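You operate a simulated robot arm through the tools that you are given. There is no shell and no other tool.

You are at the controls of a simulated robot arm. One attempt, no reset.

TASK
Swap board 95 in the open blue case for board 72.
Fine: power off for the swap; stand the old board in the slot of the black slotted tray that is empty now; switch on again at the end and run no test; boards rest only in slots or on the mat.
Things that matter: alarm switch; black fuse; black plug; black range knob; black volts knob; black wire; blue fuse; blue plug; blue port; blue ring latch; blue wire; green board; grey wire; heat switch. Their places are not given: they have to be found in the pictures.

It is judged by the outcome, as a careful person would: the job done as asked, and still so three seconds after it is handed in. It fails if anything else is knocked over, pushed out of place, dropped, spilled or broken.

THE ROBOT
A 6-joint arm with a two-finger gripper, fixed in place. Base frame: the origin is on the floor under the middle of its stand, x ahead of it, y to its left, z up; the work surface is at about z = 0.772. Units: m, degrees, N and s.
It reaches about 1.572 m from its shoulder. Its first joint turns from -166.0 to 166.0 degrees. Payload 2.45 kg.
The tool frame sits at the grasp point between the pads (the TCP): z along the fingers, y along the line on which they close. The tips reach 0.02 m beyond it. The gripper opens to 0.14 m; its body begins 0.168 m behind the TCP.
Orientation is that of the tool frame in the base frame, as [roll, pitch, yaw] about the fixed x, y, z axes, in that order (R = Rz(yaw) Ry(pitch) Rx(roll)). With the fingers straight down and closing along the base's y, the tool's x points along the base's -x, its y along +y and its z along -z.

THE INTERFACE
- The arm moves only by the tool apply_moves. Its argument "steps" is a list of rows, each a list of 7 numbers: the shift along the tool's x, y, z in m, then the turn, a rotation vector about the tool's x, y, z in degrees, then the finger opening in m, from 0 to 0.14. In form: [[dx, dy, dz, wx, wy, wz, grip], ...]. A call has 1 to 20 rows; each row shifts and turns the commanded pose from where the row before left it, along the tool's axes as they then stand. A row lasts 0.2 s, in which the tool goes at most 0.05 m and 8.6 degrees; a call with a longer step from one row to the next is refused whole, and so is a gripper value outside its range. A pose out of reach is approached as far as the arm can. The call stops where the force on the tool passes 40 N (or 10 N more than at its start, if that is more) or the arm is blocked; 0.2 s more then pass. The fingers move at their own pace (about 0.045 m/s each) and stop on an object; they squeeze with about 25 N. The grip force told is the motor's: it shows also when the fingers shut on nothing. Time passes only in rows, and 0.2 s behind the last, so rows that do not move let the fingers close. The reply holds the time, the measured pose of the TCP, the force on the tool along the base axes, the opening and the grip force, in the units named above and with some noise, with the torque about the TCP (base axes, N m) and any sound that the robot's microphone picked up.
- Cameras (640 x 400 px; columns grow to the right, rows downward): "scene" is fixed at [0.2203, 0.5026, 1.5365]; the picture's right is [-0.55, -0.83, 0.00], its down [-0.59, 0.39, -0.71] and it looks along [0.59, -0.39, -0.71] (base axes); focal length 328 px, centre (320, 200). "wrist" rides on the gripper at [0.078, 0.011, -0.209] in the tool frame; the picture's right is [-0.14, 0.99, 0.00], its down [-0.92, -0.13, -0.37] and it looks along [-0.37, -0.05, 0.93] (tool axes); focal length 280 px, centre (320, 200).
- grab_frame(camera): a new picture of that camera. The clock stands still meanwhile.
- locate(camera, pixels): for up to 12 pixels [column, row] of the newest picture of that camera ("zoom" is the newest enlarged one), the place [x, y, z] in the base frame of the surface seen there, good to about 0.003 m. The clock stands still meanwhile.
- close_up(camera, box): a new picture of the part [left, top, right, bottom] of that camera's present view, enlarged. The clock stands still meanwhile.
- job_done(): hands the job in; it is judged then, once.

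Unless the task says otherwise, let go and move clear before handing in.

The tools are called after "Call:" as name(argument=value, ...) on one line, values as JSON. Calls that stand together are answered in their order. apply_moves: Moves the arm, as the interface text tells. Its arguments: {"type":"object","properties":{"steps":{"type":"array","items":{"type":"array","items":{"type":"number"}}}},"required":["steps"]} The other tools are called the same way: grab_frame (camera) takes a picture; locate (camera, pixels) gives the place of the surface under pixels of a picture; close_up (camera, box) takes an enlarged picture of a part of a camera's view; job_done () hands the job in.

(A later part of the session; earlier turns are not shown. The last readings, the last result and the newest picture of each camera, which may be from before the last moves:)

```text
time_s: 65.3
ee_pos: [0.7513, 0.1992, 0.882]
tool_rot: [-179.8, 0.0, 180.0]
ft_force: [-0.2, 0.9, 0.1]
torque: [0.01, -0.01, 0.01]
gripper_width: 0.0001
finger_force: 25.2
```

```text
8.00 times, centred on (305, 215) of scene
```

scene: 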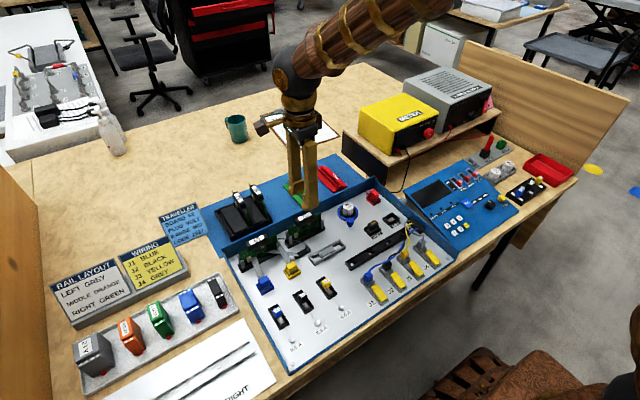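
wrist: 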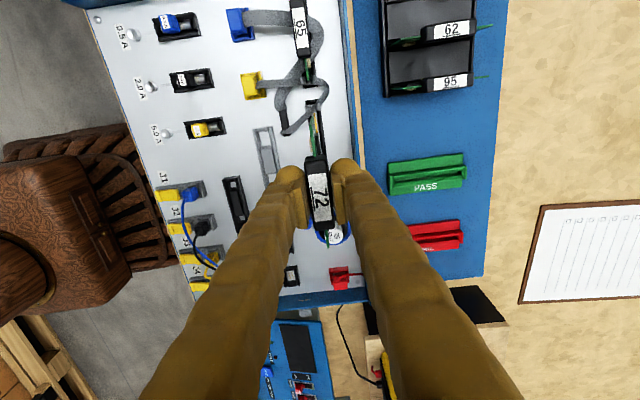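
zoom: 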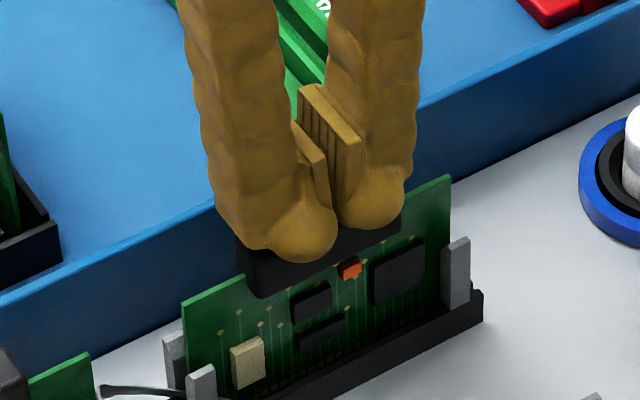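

The tips are just above the handle with no contact yet. I'll continue down by 1 mm steps and watch the force.

Call:
apply_moves(steps=[[0, 0, 0.001, 0, 0, 0, 0.0], [0, 0, 0.001, 0, 0, 0, 0.0], [0, 0, 0.001, 0, 0, 0, 0.0], [0, 0, 0, 0, 0, 0, 0.0]])

```text
time_s: 66.3
ee_pos: [0.75, 0.2001, 0.8817]
tool_rot: [179.9, 0.2, 179.9]
ft_force: [0.3, -0.2, 23.7]
torque: [0.0, -0.07, 0.03]
gripper_width: 0.0062
finger_force: 24.4
```

Contact is at 23.7 N. I'll press a little more, up to the high thirties, to see if it moves.

Call:
apply_moves(steps=[[0, 0, 0.001, 0, 0, 0, 0.0], [0, 0, 0, 0, 0, 0, 0.0]])

Call:
close_up(camera="scene", box=[270, 190, 340, 240])

Call:
close_up(camera="wrist", box=[250, 110, 390, 230])

```text
time_s: 66.7
ee_pos: [0.7513, 0.2005, 0.882]
tool_rot: [179.9, 0.3, -179.8]
ft_force: [0.5, -0.1, 7.9]
torque: [-0.04, 0.05, 0.01]
gripper_width: 0.0057
finger_force: 25.1
stopped in row 2: the force on the tool passed its limit at 44 N (the readings are from after the stop); the commanded pose is now the measured one
```

```text
8.00 times, centred on (305, 215) of scene
```

zoom: 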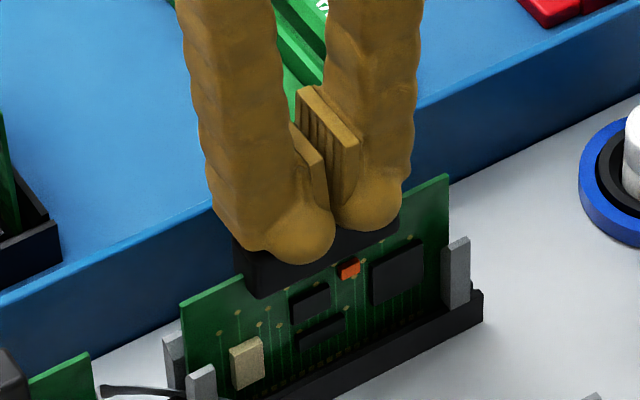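

```text
3.33 times, centred on (320, 170) of wrist
```

zoom: 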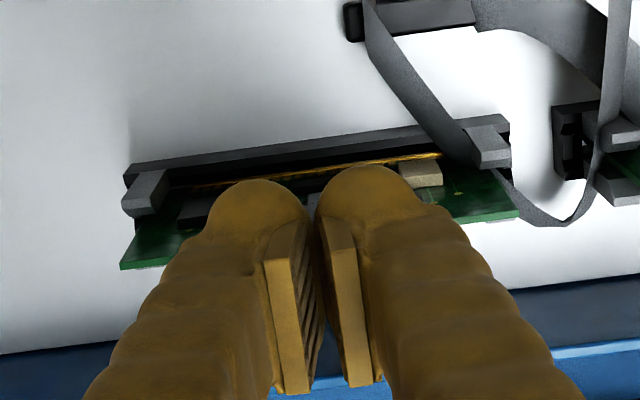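

At 44 N it did not move, so it rests on something solid. I'll back off and view 72 and 65 from identical relative viewpoints to judge whether 72 is really short of home.

Call:
apply_moves(steps=[[0, 0, -0.01, 0, 0, 0, 0.0], [0, 0, -0.03, 0, 0, 0, 0.0], [0, 0, -0.04, 0, 0, 0, 0.0], [0.045, 0, 0, 0, 0, 0, 0.06], [0.045, 0, 0, 0, 0, 0, 0.1], [0, 0, 0, 0, 0, 0, 0.14], [0, 0, 0, 0, 0, 0, 0.14], [0, 0, 0, 0, 0, 0, 0.14], [0, 0, 0, 0, 0, 0, 0.14], [0, 0, 0, 0, 0, 0, 0.14]])

Call:
grab_frame(camera="wrist")

Call:
close_up(camera="wrist", box=[260, 160, 400, 260])

Call:
grab_frame(camera="scene")

```text
time_s: 68.9
ee_pos: [0.6589, 0.2047, 0.9575]
tool_rot: [-180.0, 0.1, -180.0]
ft_force: [0.0, -0.1, 0.0]
torque: [0.0, 0.0, 0.0]
gripper_width: 0.139
finger_force: 0.4
```

```text
taken
```

wrist: 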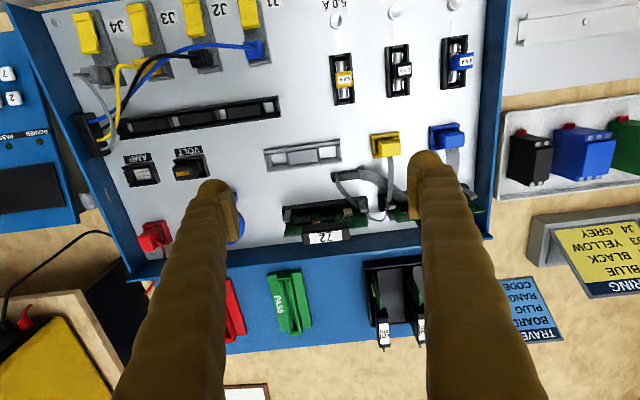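

```text
4.00 times, centred on (330, 210) of wrist
```

zoom: 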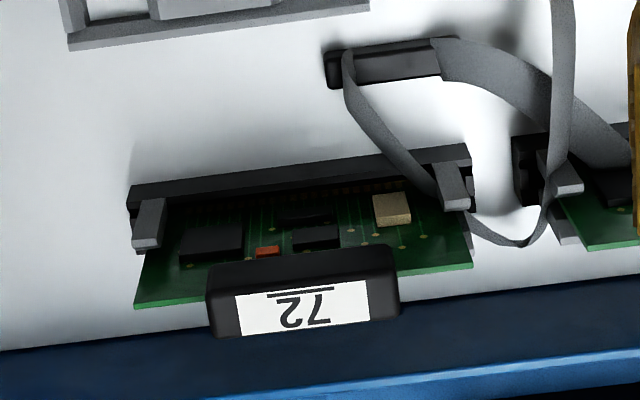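

```text
taken
```

scene: 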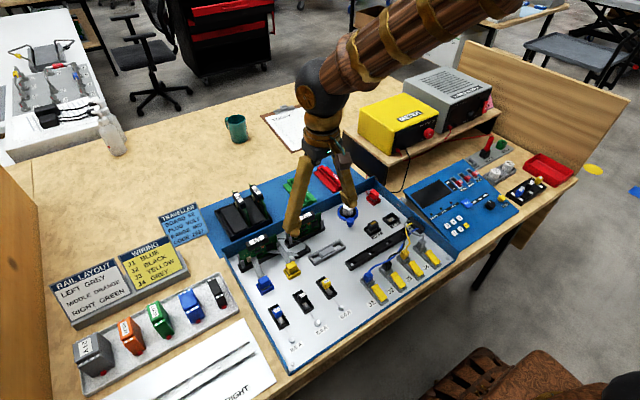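

From here the gold is only faintly visible at zoom (300–400,185). I'll take a tighter zoom on 72, then shift +0.1485 m in y for the same view of 65.

Call:
close_up(camera="wrist", box=[285, 195, 365, 245])

Call:
apply_moves(steps=[[0, 0.0495, 0, 0, 0, 0, 0.14], [0, 0.0495, 0, 0, 0, 0, 0.14], [0, 0.0495, 0, 0, 0, 0, 0.14], [0, 0, 0, 0, 0, 0, 0.14]])

Call:
close_up(camera="wrist", box=[260, 160, 400, 260])

Call:
close_up(camera="wrist", box=[285, 195, 365, 245])

```text
8.00 times, centred on (325, 220) of wrist
```

zoom: 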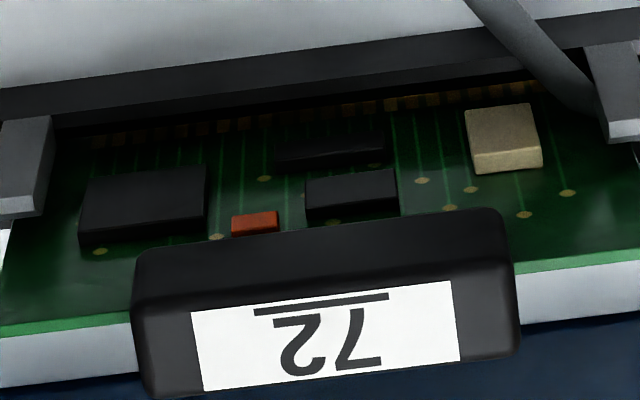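

```text
time_s: 69.9
ee_pos: [0.6592, 0.355, 0.959]
tool_rot: [179.9, 0.3, 179.9]
ft_force: [0.0, -0.1, -0.6]
torque: [0.01, 0.01, 0.02]
gripper_width: 0.14
finger_force: 0.3
```

```text
4.00 times, centred on (330, 210) of wrist
```

zoom: 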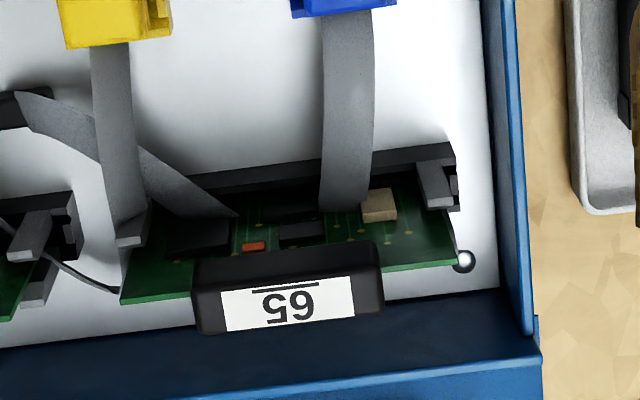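

```text
8.00 times, centred on (325, 220) of wrist
```

zoom: 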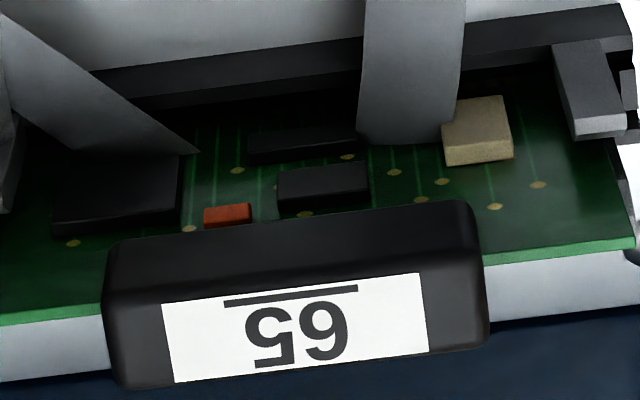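

Relative to its posts, 72 sits almost the same as 65, with perhaps a sub-millimetre offset. I'll move the arm out of the scene camera's line and measure both handles many times from one picture.

Call:
apply_moves(steps=[[0, 0, -0.045, 0, 0, 0, 0.14], [0, 0, -0.045, 0, 0, 0, 0.14], [0, 0, -0.045, 0, 0, 0, 0.1], [0, -0.0495, 0, 0, 0, 0, 0.08], [0, -0.0495, 0, 0, 0, 0, 0.06], [0, -0.0495, 0, 0, 0, 0, 0.06], [0, -0.0495, 0, 0, 0, 0, 0.06], [0, -0.0495, 0, 0, 0, 0, 0.06], [0, -0.0495, 0, 0, 0, 0, 0.06], [0, -0.0495, 0, 0, 0, 0, 0.06], [0, -0.0495, 0, 0, 0, 0, 0.06], [0, -0.0495, 0, 0, 0, 0, 0.06]])

Call:
grab_frame(camera="scene")

Call:
close_up(camera="scene", box=[230, 205, 330, 267])

```text
time_s: 72.5
ee_pos: [0.6617, -0.0975, 1.0974]
tool_rot: [179.9, 0.2, 180.0]
ft_force: [-0.3, -0.1, -0.4]
torque: [0.02, 0.0, 0.03]
gripper_width: 0.06
finger_force: 0.0
```

```text
taken
```

scene: 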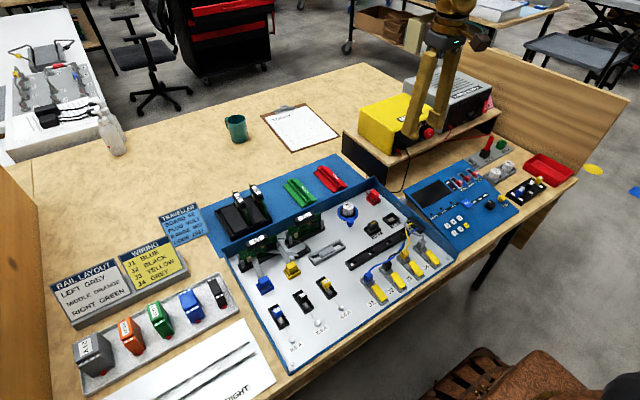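

```text
6.40 times, centred on (280, 236) of scene
```

zoom: 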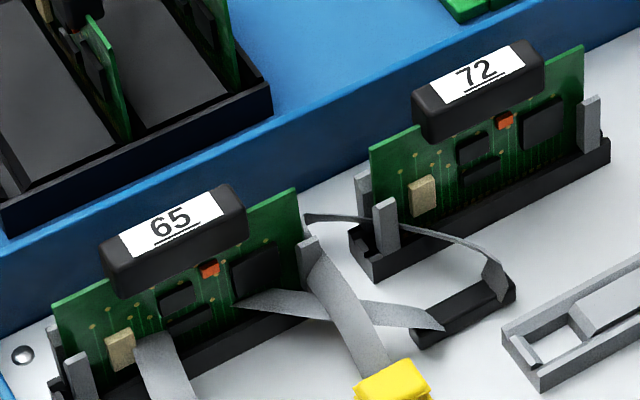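

Call:
locate(camera="zoom", pixels=[[125, 240], [140, 235], [155, 230], [170, 224], [185, 218], [200, 212], [215, 205], [150, 240], [180, 228], [210, 216], [130, 250], [195, 222]])

Call:
locate(camera="zoom", pixels=[[432, 88], [447, 82], [460, 76], [475, 70], [490, 64], [505, 57], [520, 50], [455, 88], [480, 78], [510, 66], [440, 96], [495, 72]])

Call:
locate(camera="zoom", pixels=[[60, 305], [70, 300], [80, 296], [90, 292], [260, 206], [270, 202], [280, 198], [290, 193], [100, 288], [255, 209], [275, 200], [285, 195]])

Call:
locate(camera="zoom", pixels=[[375, 147], [385, 142], [395, 138], [405, 133], [550, 61], [560, 57], [570, 53], [580, 48], [410, 131], [555, 59], [565, 55], [575, 51]])

```text
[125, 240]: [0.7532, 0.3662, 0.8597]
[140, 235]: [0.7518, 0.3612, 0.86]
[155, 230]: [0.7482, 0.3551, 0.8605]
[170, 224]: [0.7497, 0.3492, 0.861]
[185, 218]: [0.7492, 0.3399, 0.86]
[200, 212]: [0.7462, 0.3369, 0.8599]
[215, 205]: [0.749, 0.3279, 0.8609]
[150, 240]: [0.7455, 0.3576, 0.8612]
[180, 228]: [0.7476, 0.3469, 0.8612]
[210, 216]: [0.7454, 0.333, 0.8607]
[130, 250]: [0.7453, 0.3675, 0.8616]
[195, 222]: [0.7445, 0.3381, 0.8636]
```

```text
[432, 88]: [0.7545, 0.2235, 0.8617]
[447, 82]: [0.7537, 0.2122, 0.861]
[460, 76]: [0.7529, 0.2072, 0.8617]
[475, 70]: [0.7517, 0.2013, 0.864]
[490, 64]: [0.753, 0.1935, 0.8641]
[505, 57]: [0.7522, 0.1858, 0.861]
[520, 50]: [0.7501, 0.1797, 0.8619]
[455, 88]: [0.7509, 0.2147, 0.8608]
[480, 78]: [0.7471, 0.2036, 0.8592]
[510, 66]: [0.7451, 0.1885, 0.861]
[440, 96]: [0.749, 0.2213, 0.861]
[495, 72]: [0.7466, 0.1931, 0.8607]
```

```text
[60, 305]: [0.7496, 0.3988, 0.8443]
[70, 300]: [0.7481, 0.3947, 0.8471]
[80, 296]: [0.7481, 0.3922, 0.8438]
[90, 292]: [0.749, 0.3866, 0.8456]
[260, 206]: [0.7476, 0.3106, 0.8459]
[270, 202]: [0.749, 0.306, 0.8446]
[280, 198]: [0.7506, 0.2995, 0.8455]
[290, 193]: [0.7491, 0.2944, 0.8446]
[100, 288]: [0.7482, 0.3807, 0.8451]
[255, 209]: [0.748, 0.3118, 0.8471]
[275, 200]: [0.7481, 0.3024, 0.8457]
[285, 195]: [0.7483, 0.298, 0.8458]
```

```text
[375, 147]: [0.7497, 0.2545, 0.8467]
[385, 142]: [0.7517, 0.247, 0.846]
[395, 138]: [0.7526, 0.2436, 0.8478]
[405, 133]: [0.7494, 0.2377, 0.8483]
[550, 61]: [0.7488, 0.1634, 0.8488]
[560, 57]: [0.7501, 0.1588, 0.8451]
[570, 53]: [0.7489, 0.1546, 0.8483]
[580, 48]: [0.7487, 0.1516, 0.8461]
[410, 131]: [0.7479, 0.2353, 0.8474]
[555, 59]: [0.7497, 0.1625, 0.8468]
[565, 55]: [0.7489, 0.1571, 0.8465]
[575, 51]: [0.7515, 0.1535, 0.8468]
```

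Averaging 12 points each, 72 sits about 1.1 mm higher and 1.2 mm further in +x than 65, so its edge probably rests on the channel's side slope. I'll go back, regrip it and re-seat it slightly toward -x.

Call:
apply_moves(steps=[[-0.0147, 0.047, 0, 0, 0, 0, 0.045], [-0.0147, 0.0495, 0, 0, 0, 0, 0.045], [-0.0147, 0.0495, 0, 0, 0, 0, 0.045], [-0.0147, 0.0495, 0, 0, 0, 0, 0.045], [-0.0147, 0.0495, 0, 0, 0, 0, 0.045], [-0.0147, 0.0495, 0, 0, 0, 0, 0.045], [0, 0, 0, 0, 0, 8.18, 0.045], [0, 0, 0, 0, 0, 8.18, 0.045], [0, 0, 0, 0, 0, 8.18, 0.045], [0, 0, 0, 0, 0, 8.18, 0.045], [0, 0, 0, 0, 0, 8.18, 0.045], [0, 0, 0, 0, 0, 8.18, 0.045], [0, 0, 0, 0, 0, 8.18, 0.045], [0, 0, 0, 0, 0, 8.18, 0.045], [0, 0, 0, 0, 0, 8.18, 0.045], [0, 0, 0, 0, 0, 8.18, 0.045], [0, 0, 0, 0, 0, 8.18, 0.045], [0, 0, 0, 0, 0, 0, 0.045]])

Call:
apply_moves(steps=[[0, 0, 0.045, 0, 0, 0, 0.045], [0, 0, 0.045, 0, 0, 0, 0.045], [0, 0, 0.045, 0, 0, 0, 0.045], [0, 0, 0.015, 0, 0, 0, 0.045], [0, 0, 0, 0, 0, 0, 0.045], [0, 0, 0, 0, 0, 0, 0.045]])

Call:
close_up(camera="wrist", box=[260, 90, 380, 220])

```text
refused: row 2 steps farther than a row can; nothing moved
```

```text
time_s: 73.9
ee_pos: [0.6609, -0.0965, 0.9459]
tool_rot: [-180.0, 0.2, -180.0]
ft_force: [0.2, -0.4, 0.0]
torque: [0.0, -0.01, -0.02]
gripper_width: 0.045
finger_force: 0.1
```

```text
3.08 times, centred on (320, 155) of wrist
```

zoom: 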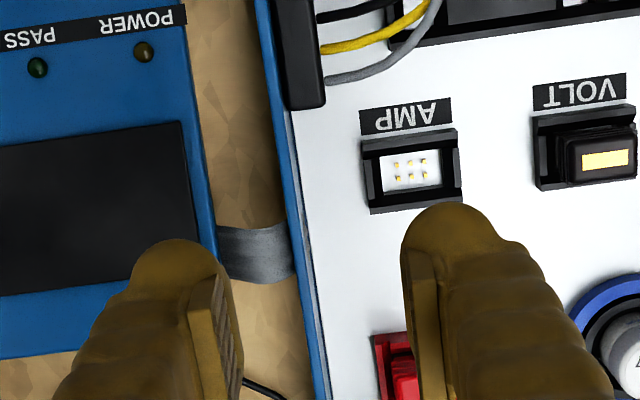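

The first call was refused for a too-long row and the second lowered the arm over the case's right side to z=0.946, with no contact and about 0.1 m to spare. I'll raise it again and redo the approach with shorter rows, one call at a time.

Call:
apply_moves(steps=[[0, 0, -0.045, 0, 0, 0, 0.045], [0, 0, -0.045, 0, 0, 0, 0.045], [0, 0, -0.03, 0, 0, 0, 0.045], [-0.0127, 0.0425, 0, 0, 0, 0, 0.045], [-0.0127, 0.0425, 0, 0, 0, 0, 0.045], [-0.0127, 0.0425, 0, 0, 0, 0, 0.045], [-0.0127, 0.0425, 0, 0, 0, 0, 0.045], [-0.0127, 0.0425, 0, 0, 0, 0, 0.045], [-0.0127, 0.0425, 0, 0, 0, 0, 0.045], [-0.0127, 0.0425, 0, 0, 0, 0, 0.045], [0, 0, 0, 0, 0, 0, 0.045]])

```text
time_s: 76.3
ee_pos: [0.7504, 0.1995, 1.0679]
tool_rot: [180.0, 0.2, -179.9]
ft_force: [0.0, 0.1, -0.5]
torque: [0.02, -0.03, 0.0]
gripper_width: 0.045
finger_force: 0.1
```

The arm is above board 72 at z=1.068. I'll turn +90° in the tool frame and then descend to check height.

Call:
apply_moves(steps=[[0, 0, 0, 0, 0, 8.18, 0.045], [0, 0, 0, 0, 0, 8.18, 0.045], [0, 0, 0, 0, 0, 8.18, 0.045], [0, 0, 0, 0, 0, 8.18, 0.045], [0, 0, 0, 0, 0, 8.18, 0.045], [0, 0, 0, 0, 0, 8.18, 0.045], [0, 0, 0, 0, 0, 8.18, 0.045], [0, 0, 0, 0, 0, 8.18, 0.045], [0, 0, 0, 0, 0, 8.18, 0.045], [0, 0, 0, 0, 0, 8.18, 0.045], [0, 0, 0, 0, 0, 8.18, 0.045], [0, 0, 0.045, 0, 0, 0, 0.045], [0, 0, 0.045, 0, 0, 0, 0.045], [0, 0, 0.03, 0, 0, 0, 0.045], [0, 0, 0, 0, 0, 0, 0.045], [0, 0, 0, 0, 0, 0, 0.045]])

Call:
close_up(camera="wrist", box=[260, 90, 380, 220])

```text
time_s: 79.7
ee_pos: [0.7474, 0.2021, 0.9453]
tool_rot: [179.8, 0.0, 90.0]
ft_force: [-0.7, -0.6, 0.4]
torque: [-0.01, -0.01, -0.01]
gripper_width: 0.045
finger_force: 0.1
```

```text
3.08 times, centred on (320, 155) of wrist
```

zoom: 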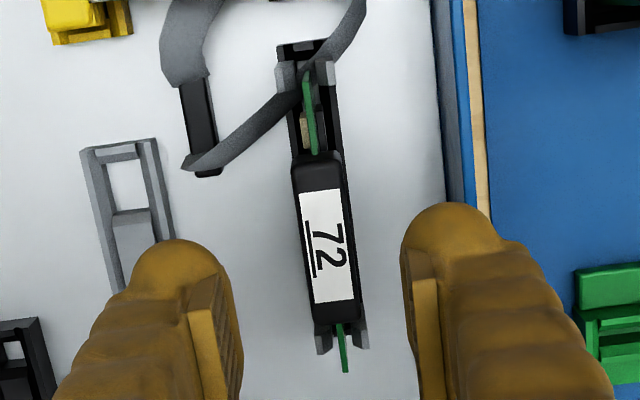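

The handle is 1.4 mm to +x of the tool centre and level in y. I'll centre on it, descend to grip height and close.

Call:
apply_moves(steps=[[0, 0.0014, 0.03, 0, 0, 0, 0.045], [0, 0, 0.03, 0, 0, 0, 0.045], [0, 0, 0.018, 0, 0, 0, 0.045], [0, 0, 0.011, 0, 0, 0, 0.045], [0, 0, 0, 0, 0, 0, 0.03], [0, 0, 0, 0, 0, 0, 0.018], [0, 0, 0, 0, 0, 0, 0.0], [0, 0, 0, 0, 0, 0, 0.0], [0, 0, 0, 0, 0, 0, 0.0]])

Call:
close_up(camera="wrist", box=[260, 90, 380, 220])

```text
time_s: 81.7
ee_pos: [0.7518, 0.2009, 0.8568]
tool_rot: [179.9, 0.0, 90.1]
ft_force: [-0.3, 0.1, -1.8]
torque: [-0.02, -0.03, 0.02]
gripper_width: 0.017
finger_force: 24.8
```

```text
3.08 times, centred on (320, 155) of wrist
```

zoom: 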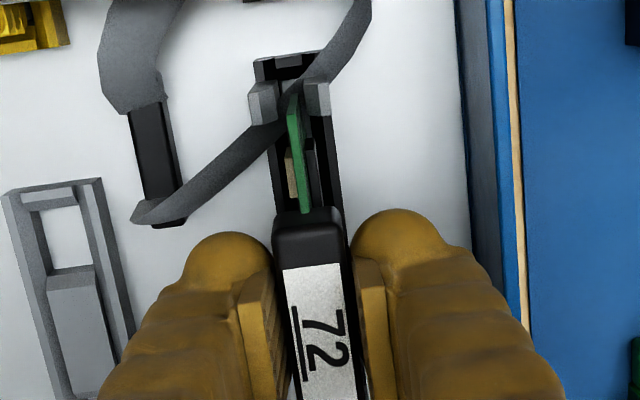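

Compared with 95's seating, 72 is about 1.4 mm too far in +x relative to the posts. I'll lift it 3 mm, shift -1.4 mm in x, and lower it again in 1 mm steps.

Call:
apply_moves(steps=[[0, 0, -0.003, 0, 0, 0, 0.0], [0, -0.0014, 0, 0, 0, 0, 0.0], [0, 0, 0, 0, 0, 0, 0.0], [0, 0, 0.001, 0, 0, 0, 0.0], [0, 0, 0.001, 0, 0, 0, 0.0], [0, 0, 0.001, 0, 0, 0, 0.0], [0, 0, 0, 0, 0, 0, 0.0]])

```text
time_s: 83.3
ee_pos: [0.7503, 0.2005, 0.8563]
tool_rot: [179.9, 0.0, 90.1]
ft_force: [-0.2, -0.7, 0.2]
torque: [0.01, -0.03, -0.01]
gripper_width: 0.0169
finger_force: 24.4
```

It's back at the earlier height with no resistance this time. I'll keep lowering until it bottoms out.

Call:
apply_moves(steps=[[0, 0, 0.001, 0, 0, 0, 0.0], [0, 0, 0, 0, 0, 0, 0.0]])

```text
time_s: 83.9
ee_pos: [0.7501, 0.1996, 0.8566]
tool_rot: [179.8, -0.1, 90.2]
ft_force: [-0.4, 0.9, 0.3]
torque: [0.08, 0.02, -0.06]
gripper_width: 0.0168
finger_force: 24.9
```

Call:
apply_moves(steps=[[0, 0, 0.001, 0, 0, 0, 0.0], [0, 0, 0, 0, 0, 0, 0.0]])

```text
time_s: 84.5
ee_pos: [0.7508, 0.1996, 0.857]
tool_rot: [179.7, -0.1, 90.1]
ft_force: [-0.8, -0.3, 22.7]
torque: [-0.07, -0.01, -0.02]
gripper_width: 0.0168
finger_force: 25.0
```

Contact now comes 1–2 mm lower than before, so it dropped into place. I'm comparing the picture with the original seating.

Call:
close_up(camera="scene", box=[270, 222, 318, 252])

Call:
close_up(camera="wrist", box=[260, 100, 380, 230])

```text
13.33 times, centred on (294, 237) of scene
```

zoom: 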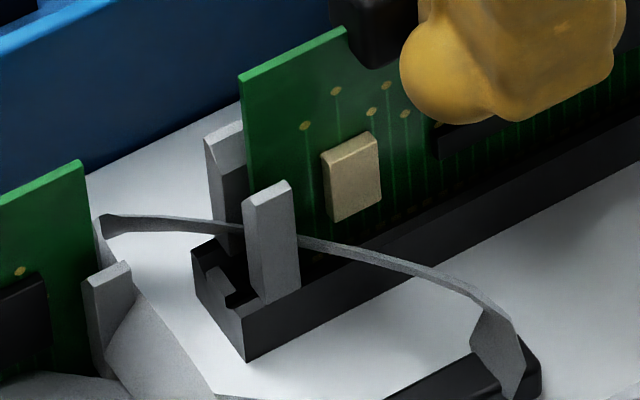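

```text
3.08 times, centred on (320, 165) of wrist
```

zoom: 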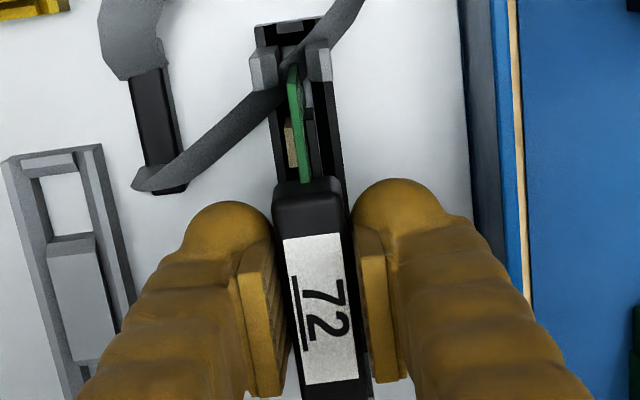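

The image now suggests the board may actually sit slightly higher than before. I'm sampling the top edge's height from this view before letting go.

Call:
close_up(camera="scene", box=[230, 205, 330, 267])

Call:
locate(camera="zoom", pixels=[[376, 145], [381, 143], [386, 140], [391, 138], [396, 135], [401, 133], [406, 131], [411, 129], [562, 54], [568, 51], [574, 49], [580, 46]])

Call:
locate(camera="zoom", pixels=[[60, 305], [65, 303], [70, 301], [75, 298], [80, 296], [85, 294], [260, 207], [265, 205], [270, 202], [275, 200], [280, 198], [285, 195]])

```text
6.40 times, centred on (280, 236) of scene
```

zoom: 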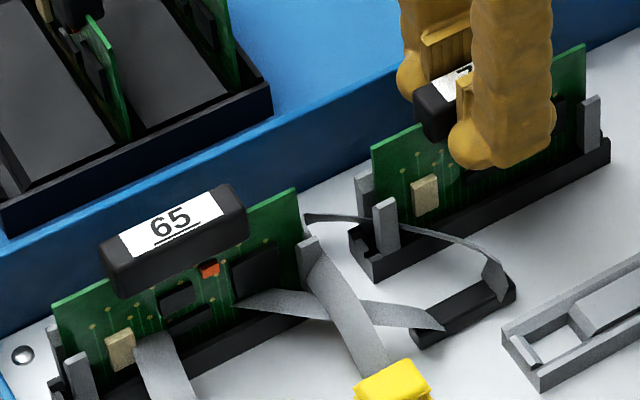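

```text
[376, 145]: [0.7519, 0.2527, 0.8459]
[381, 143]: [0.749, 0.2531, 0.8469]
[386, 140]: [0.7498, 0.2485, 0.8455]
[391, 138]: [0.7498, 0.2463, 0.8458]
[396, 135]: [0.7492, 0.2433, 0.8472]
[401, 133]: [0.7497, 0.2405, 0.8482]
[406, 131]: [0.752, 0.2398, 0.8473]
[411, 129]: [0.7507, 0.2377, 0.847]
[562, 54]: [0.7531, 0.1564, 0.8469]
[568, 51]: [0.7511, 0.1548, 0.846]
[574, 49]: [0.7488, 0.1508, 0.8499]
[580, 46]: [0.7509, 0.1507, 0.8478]
```

```text
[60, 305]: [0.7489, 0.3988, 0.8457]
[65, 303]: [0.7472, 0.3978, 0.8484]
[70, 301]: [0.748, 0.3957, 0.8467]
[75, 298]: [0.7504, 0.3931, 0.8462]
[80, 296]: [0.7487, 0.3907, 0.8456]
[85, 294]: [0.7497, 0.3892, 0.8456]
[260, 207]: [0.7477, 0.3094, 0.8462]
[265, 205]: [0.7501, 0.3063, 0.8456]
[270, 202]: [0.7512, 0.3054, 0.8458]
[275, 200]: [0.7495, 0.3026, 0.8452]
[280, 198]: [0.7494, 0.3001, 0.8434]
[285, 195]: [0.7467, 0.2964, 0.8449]
```

The height estimates are still within about 1 mm of 65's, with x about +1.4 mm. I'm taking a high zoom of both slot ends to see the board's place between its posts.

Call:
close_up(camera="wrist", box=[290, 100, 340, 150])

Call:
close_up(camera="scene", box=[312, 205, 342, 230])

Call:
close_up(camera="scene", box=[278, 222, 308, 247])

Call:
close_up(camera="scene", box=[230, 245, 260, 270])

```text
8.00 times, centred on (315, 125) of wrist
```

zoom: 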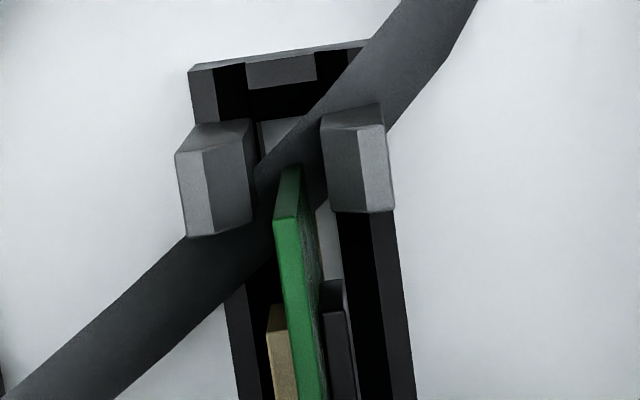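

```text
16.00 times, centred on (327, 218) of scene
```

zoom: 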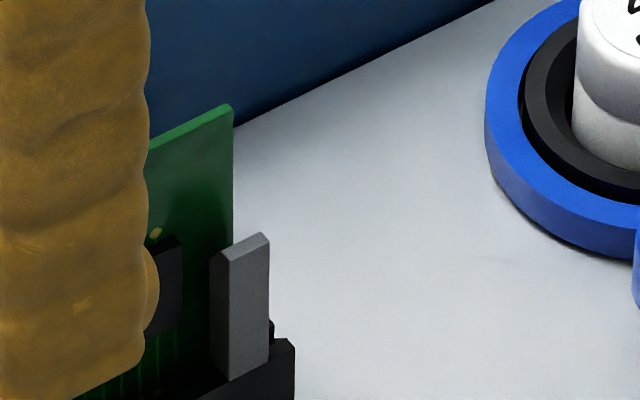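

```text
16.00 times, centred on (293, 234) of scene
```

zoom: 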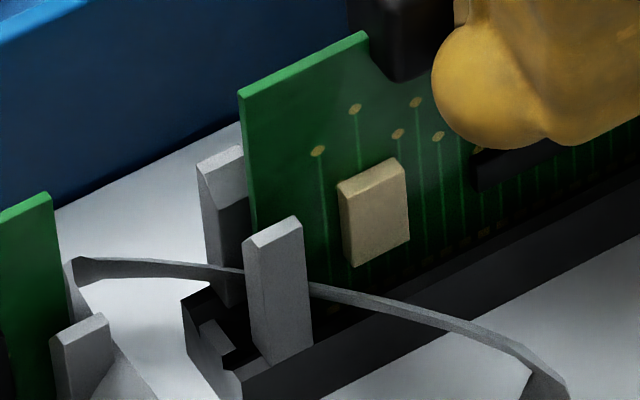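

```text
16.00 times, centred on (245, 258) of scene
```

zoom: 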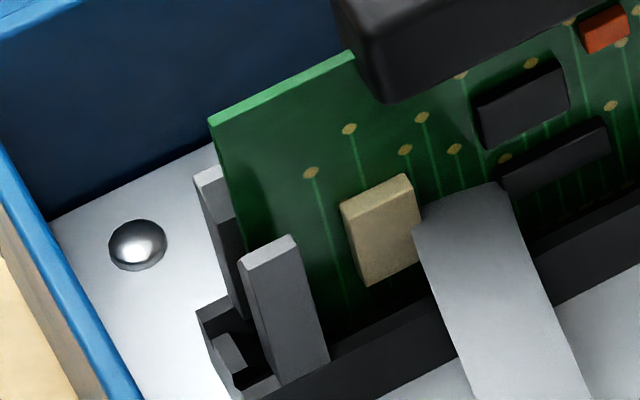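

Between its posts the board is now centred within about 0.5 mm, and its top-to-post height matches 65's (145 vs 142 px, foreshortening included), so it is seated. I'll open the fingers and rise clear.

Call:
apply_moves(steps=[[0, 0, -0.0015, 0, 0, 0, 0.0], [0, 0, 0, 0, 0, 0, 0.022], [0, 0, 0, 0, 0, 0, 0.03], [0, 0, 0, 0, 0, 0, 0.04], [0, 0, 0, 0, 0, 0, 0.04]])

Call:
close_up(camera="scene", box=[278, 222, 308, 247])

Call:
close_up(camera="scene", box=[235, 200, 335, 262])

```text
time_s: 85.7
ee_pos: [0.7501, 0.2003, 0.8559]
tool_rot: [179.7, 0.0, 90.1]
ft_force: [-0.5, -0.4, 0.9]
torque: [0.02, 0.01, 0.01]
gripper_width: 0.0401
finger_force: 0.2
```

```text
16.00 times, centred on (293, 234) of scene
```

zoom: 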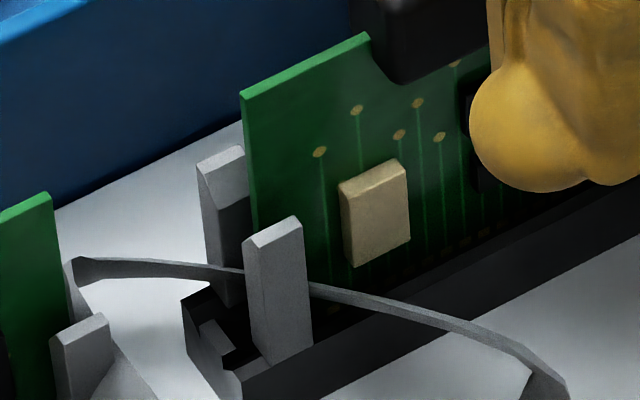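

```text
6.40 times, centred on (285, 231) of scene
```

zoom: 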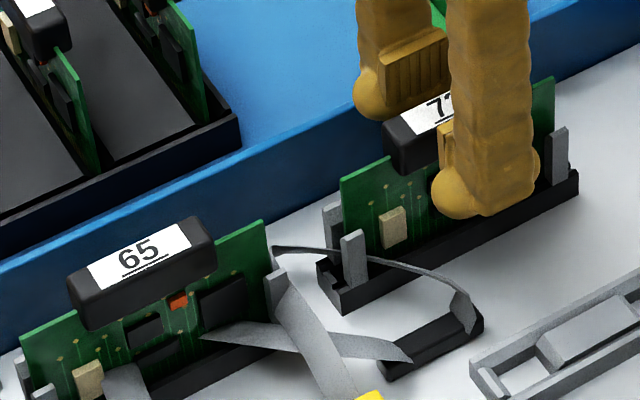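

Compared with the original picture the board still looks about 1–2 mm toward -y and perhaps 1 mm high, so its -y end may be resting against the end stop. I'll close again, lift 4 mm, shift +2 mm in y and lower it in fine steps.

Call:
apply_moves(steps=[[0, 0, 0, 0, 0, 0, 0.02], [0, 0, 0, 0, 0, 0, 0.0], [0, 0, 0, 0, 0, 0, 0.0], [0, 0, 0, 0, 0, 0, 0.0], [0, 0, -0.002, 0, 0, 0, 0.0], [0, 0, -0.002, 0, 0, 0, 0.0], [0.001, 0, 0, 0, 0, 0, 0.0], [0.001, 0, 0, 0, 0, 0, 0.0], [0, 0, 0, 0, 0, 0, 0.0]])

Call:
close_up(camera="scene", box=[278, 222, 308, 247])

```text
time_s: 87.7
ee_pos: [0.7499, 0.2028, 0.8603]
tool_rot: [179.7, 0.0, 90.0]
ft_force: [0.4, 0.1, -0.3]
torque: [0.02, -0.01, -0.01]
gripper_width: 0.0169
finger_force: 25.4
```

```text
16.00 times, centred on (293, 234) of scene
```

zoom: 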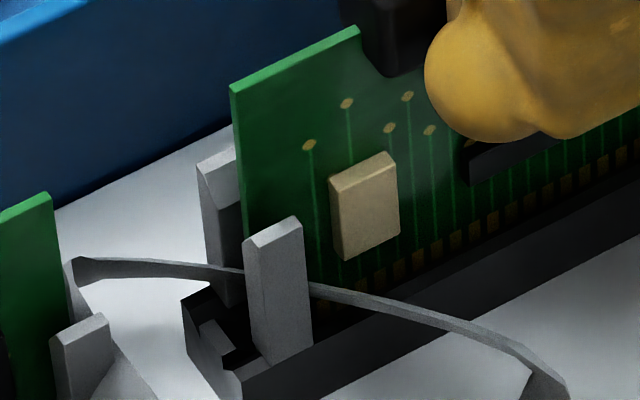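

The board is up about 4 mm and shifted, with the gold contacts clearly showing. Now I'll lower it.

Call:
apply_moves(steps=[[0, 0, 0.001, 0, 0, 0, 0.0], [0, 0, 0.001, 0, 0, 0, 0.0], [0, 0, 0.001, 0, 0, 0, 0.0], [0, 0, 0.001, 0, 0, 0, 0.0], [0, 0, 0, 0, 0, 0, 0.0]])

```text
time_s: 88.9
ee_pos: [0.7491, 0.2018, 0.8564]
tool_rot: [179.7, -0.1, 90.1]
ft_force: [-0.4, -3.2, 6.0]
torque: [-0.24, 0.02, -0.04]
gripper_width: 0.0165
finger_force: 25.0
```

Now the +y end touches (fy=-3.2 N), so the right place lies between the two. I'll lift 1 mm, come back 0.8 mm in y, and lower again.

Call:
apply_moves(steps=[[0, 0, -0.001, 0, 0, 0, 0.0], [-0.0008, 0, 0, 0, 0, 0, 0.0], [0, 0, 0.001, 0, 0, 0, 0.0], [0, 0, 0, 0, 0, 0, 0.0]])

```text
time_s: 89.9
ee_pos: [0.7491, 0.2008, 0.8555]
tool_rot: [179.7, 0.0, 90.0]
ft_force: [0.0, 7.7, 8.4]
torque: [0.71, 0.01, 0.03]
gripper_width: 0.0166
finger_force: 25.2
```

Now it's the -y side (fy=+7.7 N), so the fit is tight. I'll move +0.4 mm and read again.

Call:
apply_moves(steps=[[0.0004, 0, 0, 0, 0, 0, 0.0], [0, 0, 0, 0, 0, 0, 0.0]])

```text
time_s: 90.5
ee_pos: [0.7496, 0.2018, 0.8565]
tool_rot: [179.7, 0.0, 90.1]
ft_force: [0.1, 0.3, 17.5]
torque: [-0.05, 0.01, 0.02]
gripper_width: 0.0172
finger_force: 25.2
```

Side load is zero and it now bears purely vertically (17.5 N). I'm comparing the picture with the reference again.

Call:
close_up(camera="scene", box=[278, 222, 308, 247])

Call:
close_up(camera="scene", box=[270, 222, 318, 252])

Call:
close_up(camera="wrist", box=[290, 100, 340, 150])

```text
16.00 times, centred on (293, 234) of scene
```

zoom: 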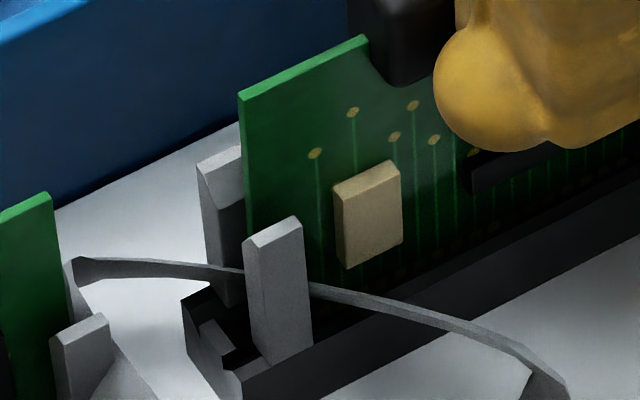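

```text
13.33 times, centred on (294, 237) of scene
```

zoom: 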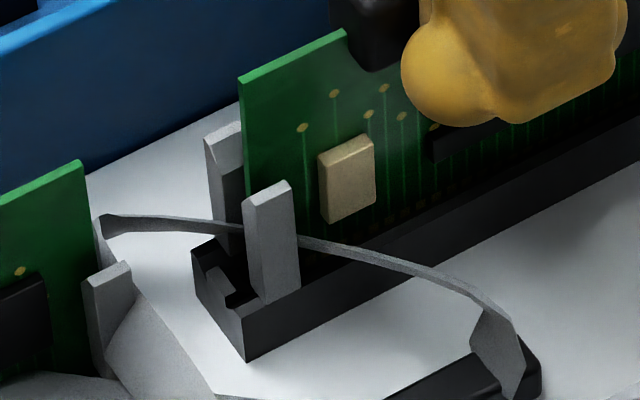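

```text
8.00 times, centred on (315, 125) of wrist
```

zoom: 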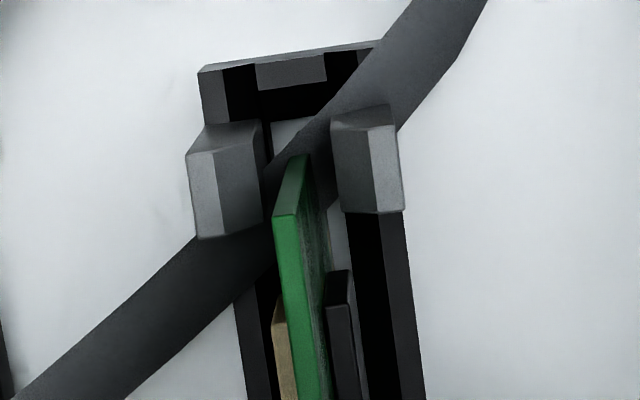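

Now it's aligned with no side load, so I'll push down another millimetre in half-millimetre steps and see whether it goes deeper.

Call:
apply_moves(steps=[[0, 0, 0.0005, 0, 0, 0, 0.0], [0, 0, 0.0005, 0, 0, 0, 0.0], [0, 0, 0, 0, 0, 0, 0.0]])

Call:
close_up(camera="scene", box=[270, 222, 318, 252])

```text
time_s: 91.3
ee_pos: [0.7491, 0.2014, 0.8559]
tool_rot: [179.8, -0.1, 90.1]
ft_force: [-0.3, -2.9, 19.9]
torque: [-0.32, -0.03, -0.03]
gripper_width: 0.0172
finger_force: 25.0
```

```text
13.33 times, centred on (294, 237) of scene
```

zoom: 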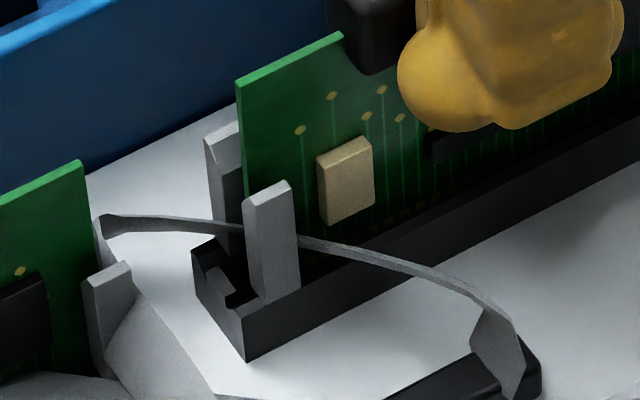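

The board has moved down to within about 0.5 mm of where 95 sat. I'll release it here and rise clear.

Call:
apply_moves(steps=[[0, 0, 0, 0, 0, 0, 0.022], [0, 0, 0, 0, 0, 0, 0.03], [0, 0, 0, 0, 0, 0, 0.04], [0, 0, 0, 0, 0, 0, 0.04]])

Call:
close_up(camera="scene", box=[270, 222, 318, 252])

Call:
close_up(camera="wrist", box=[290, 100, 340, 150])

```text
time_s: 92.3
ee_pos: [0.7493, 0.2018, 0.8554]
tool_rot: [179.7, 0.0, 90.1]
ft_force: [-0.1, 0.0, 0.2]
torque: [0.02, 0.01, 0.01]
gripper_width: 0.0398
finger_force: 0.1
```

```text
13.33 times, centred on (294, 237) of scene
```

zoom: 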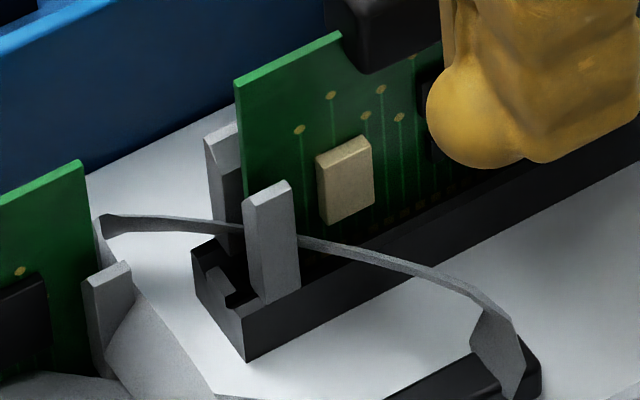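

```text
8.00 times, centred on (315, 125) of wrist
```

zoom: 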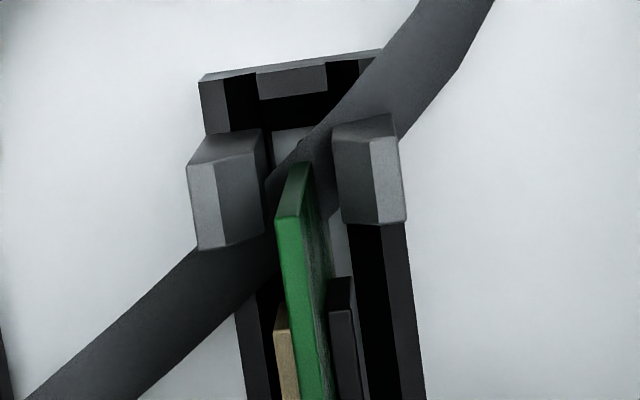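

Released and stable, within about half a millimetre of the original. Since I must turn the tool back anyway, I'll rise, rotate, close, and give the handle one gentle press now that the board is aligned.

Call:
apply_moves(steps=[[0, 0, -0.006, 0, 0, 0, 0.04], [0, 0, -0.014, 0, 0, 0, 0.04], [0, 0, -0.03, 0, 0, 0, 0.04], [0, 0, -0.04, 0, 0, 0, 0.04], [0, 0, 0, 0, 0, -8.18, 0.04], [0, 0, 0, 0, 0, -8.18, 0.04], [0, 0, 0, 0, 0, -8.18, 0.03], [0, 0, 0, 0, 0, -8.18, 0.02], [0, 0, 0, 0, 0, -8.18, 0.01], [0, 0, 0, 0, 0, -8.18, 0.0], [0, 0, 0, 0, 0, -8.18, 0.0], [0, 0, 0, 0, 0, -8.18, 0.0], [0, 0, 0, 0, 0, -8.18, 0.0], [0, 0, 0, 0, 0, -8.18, 0.0], [0, 0, 0, 0, 0, -8.18, 0.0], [0, 0, 0, 0, 0, 0, 0.0]])

Call:
close_up(camera="wrist", box=[250, 110, 390, 230])

Call:
close_up(camera="scene", box=[235, 200, 335, 262])

```text
time_s: 95.7
ee_pos: [0.7489, 0.2028, 0.9456]
tool_rot: [-179.9, 0.2, -179.9]
ft_force: [-0.3, -0.9, 0.2]
torque: [-0.03, 0.0, 0.0]
gripper_width: 0.0
finger_force: 25.0
```

```text
3.33 times, centred on (320, 170) of wrist
```

zoom: 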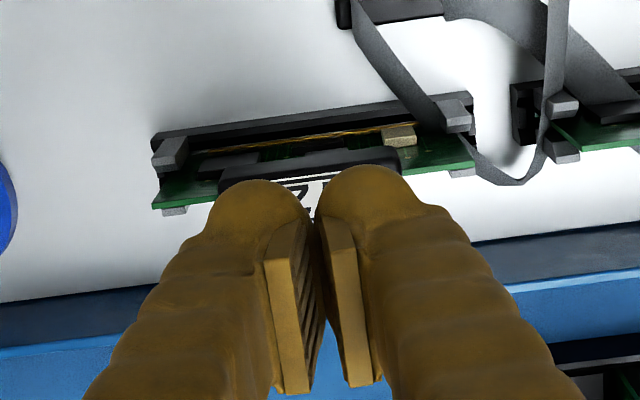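

```text
6.40 times, centred on (285, 231) of scene
```

zoom: 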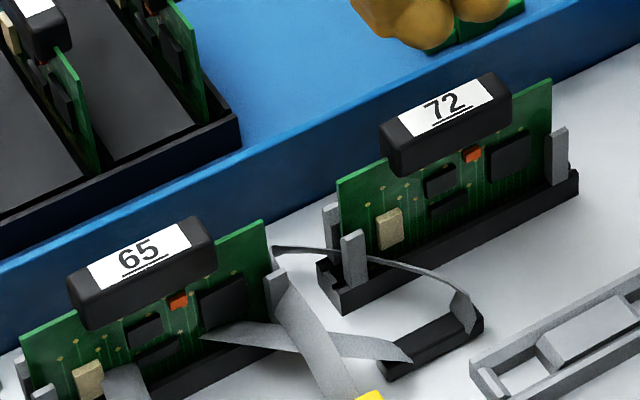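

The board now looks almost identical to the original (within 2 px at 6.4x). I'll bring the closed tips down and press lightly to confirm it is home.

Call:
apply_moves(steps=[[0, -0.002, 0.03, 0, 0, 0, 0.0], [0, 0, 0.02, 0, 0, 0, 0.0], [0, 0, 0.008, 0, 0, 0, 0.0], [0, 0, 0.002, 0, 0, 0, 0.0], [0, 0, 0.001, 0, 0, 0, 0.0], [0, 0, 0.001, 0, 0, 0, 0.0], [0, 0, 0, 0, 0, 0, 0.0]])

```text
time_s: 97.3
ee_pos: [0.748, 0.2007, 0.8832]
tool_rot: [179.9, 0.2, 180.0]
ft_force: [0.0, -0.3, -1.0]
torque: [0.02, -0.01, -0.01]
gripper_width: 0.0
finger_force: 25.3
```

Call:
apply_moves(steps=[[0, 0, 0.001, 0, 0, 0, 0.0], [0, 0, 0.001, 0, 0, 0, 0.0], [0, 0, 0.001, 0, 0, 0, 0.0], [0, 0, 0, 0, 0, 0, 0.0]])

```text
time_s: 98.3
ee_pos: [0.7492, 0.2003, 0.8817]
tool_rot: [180.0, 0.3, 180.0]
ft_force: [0.9, 0.3, 35.3]
torque: [0.02, -0.04, -0.03]
gripper_width: 0.0058
finger_force: 25.2
```

It's pressed at 35 N with no side load. I'm checking the picture before lifting off.

Call:
close_up(camera="scene", box=[270, 222, 318, 252])

Call:
close_up(camera="scene", box=[235, 200, 335, 262])

```text
13.33 times, centred on (294, 237) of scene
```

zoom: 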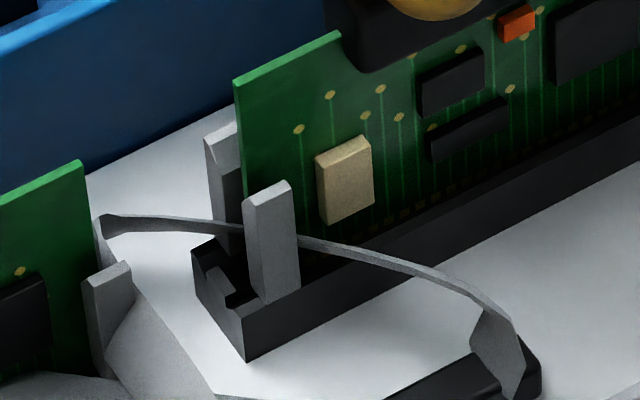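

```text
6.40 times, centred on (285, 231) of scene
```

zoom: 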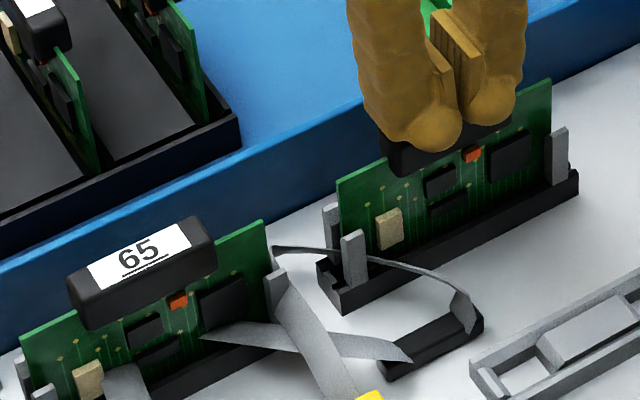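

Nothing moves at 35 N and the view differs from the original by under 1 mm, so 72 is home. I'll lift off straight up and then travel to the supply.

Call:
apply_moves(steps=[[0, 0, -0.01, 0, 0, 0, 0.0], [0, 0, -0.04, 0, 0, 0, 0.0], [0, 0, -0.047, 0, 0, 0, 0.0], [0, 0, -0.047, 0, 0, 0, 0.0], [0, 0, -0.047, 0, 0, 0, 0.0], [0, 0, -0.044, 0, 0, 0, 0.0], [0.0056, -0.0466, 0, 0, 0, 0, 0.0], [0.0056, -0.0466, 0, 0, 0, 0, 0.0], [0.0056, -0.0466, 0, 0, 0, 0, 0.0], [0.0056, -0.0466, 0, 0, 0, 0, 0.0]])

Call:
grab_frame(camera="scene")

Call:
close_up(camera="scene", box=[200, 170, 340, 270])

```text
time_s: 100.5
ee_pos: [0.7236, 0.0154, 1.1116]
tool_rot: [179.9, 0.2, -179.9]
ft_force: [0.3, 0.5, 0.1]
torque: [0.03, 0.0, -0.02]
gripper_width: 0.0
finger_force: 24.7
```

```text
taken
```

scene: 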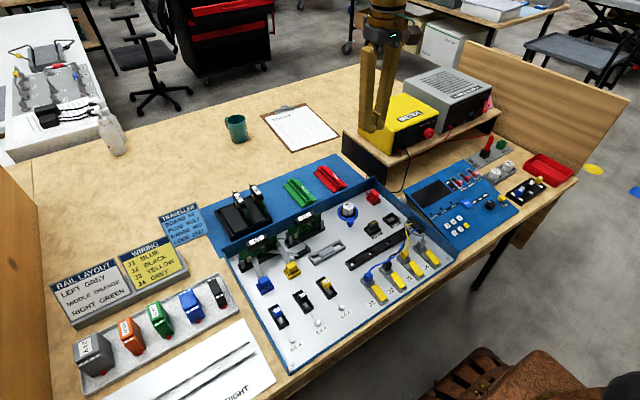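

```text
4.00 times, centred on (270, 220) of scene
```

zoom: 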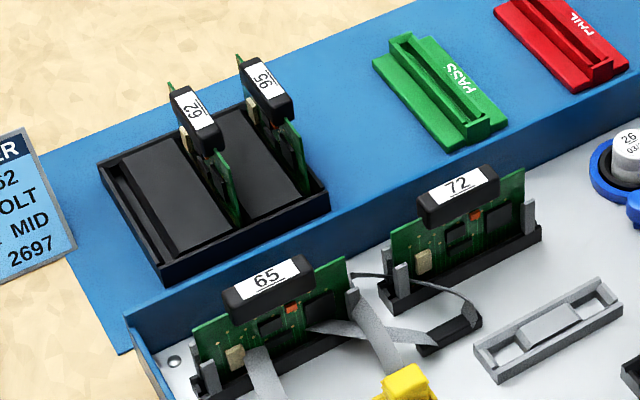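

Boards: 72 stands in the case next to 65, and 95 in the tray beside 62. Next I'm measuring the shelf surface and rocker for pressing its ON end.

Call:
close_up(camera="scene", box=[440, 80, 520, 140])

Call:
locate(camera="zoom", pixels=[[378, 200], [372, 225], [362, 255], [355, 268], [340, 280], [370, 290], [400, 260], [330, 310], [450, 235], [420, 215], [350, 220], [290, 270]])

```text
6.67 times, centred on (480, 110) of scene
```

zoom: 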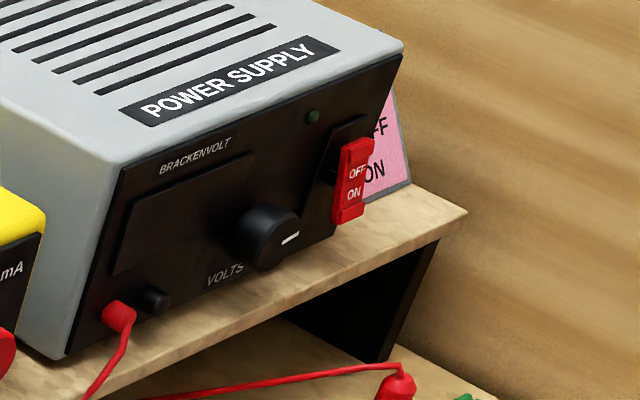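

```text
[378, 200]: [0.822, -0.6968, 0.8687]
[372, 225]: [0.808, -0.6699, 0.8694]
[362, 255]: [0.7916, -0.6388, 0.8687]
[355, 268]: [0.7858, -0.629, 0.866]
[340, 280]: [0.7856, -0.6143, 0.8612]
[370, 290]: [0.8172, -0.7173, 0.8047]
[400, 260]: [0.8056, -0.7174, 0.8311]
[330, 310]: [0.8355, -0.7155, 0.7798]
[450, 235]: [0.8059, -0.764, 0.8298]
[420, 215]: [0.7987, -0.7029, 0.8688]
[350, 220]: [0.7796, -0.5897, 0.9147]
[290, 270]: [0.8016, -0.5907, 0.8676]
```

The shelf top is at z≈0.869 with its edge at x≈0.786, and the ON end sticks out at (0.780,-0.590,0.915), so the same 45° approach fits 35 mm lower. I'll travel to the supply and tilt.

Call:
apply_moves(steps=[[0.00535, -0.0467, 0, 0, 0, 0, 0.0], [0.00535, -0.0467, 0, 0, 0, 0, 0.0], [0.00535, -0.0467, 0, 0, 0, 0, 0.0], [0.00535, -0.0467, 0, 0, 0, 0, 0.0], [0.00535, -0.0467, 0, 0, 0, 0, 0.0], [0.00535, -0.0467, 0, 0, 0, 0, 0.0], [0.00535, -0.0467, 0, 0, 0, 0, 0.0], [0.00535, -0.0467, 0, 0, 0, 0, 0.0], [0.00535, -0.0467, 0, 0, 0, 0, 0.0], [0.00535, -0.0467, 0, 0, 0, 0, 0.0], [0.00535, -0.0467, 0, 0, 0, 0, 0.0], [0.00535, -0.0467, 0, 0, 0, 0, 0.0], [0.00535, -0.0467, 0, 0, 0, 0, 0.0], [0, 0, 0, 0, -7.5, 0, 0.0], [0, 0, 0, 0, -7.5, 0, 0.0], [0, 0, 0, 0, -7.5, 0, 0.0], [0, 0, 0, 0, -7.5, 0, 0.0], [0, 0, 0, 0, -7.5, 0, 0.0], [0, 0, 0, 0, -7.5, 0, 0.0], [0, 0, 0, 0, 0, 0, 0.0]])

Call:
grab_frame(camera="wrist")

```text
time_s: 104.7
ee_pos: [0.6574, -0.5932, 1.1134]
tool_rot: [-180.0, 45.3, 180.0]
ft_force: [0.8, 0.3, -0.2]
torque: [0.04, -0.01, 0.01]
gripper_width: 0.0002
finger_force: 24.6
```

```text
taken
```

wrist: 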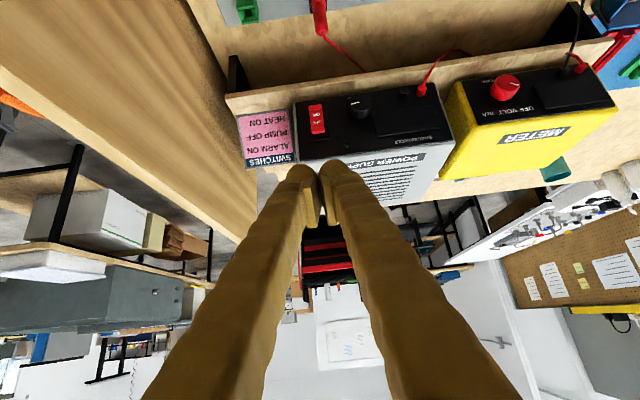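

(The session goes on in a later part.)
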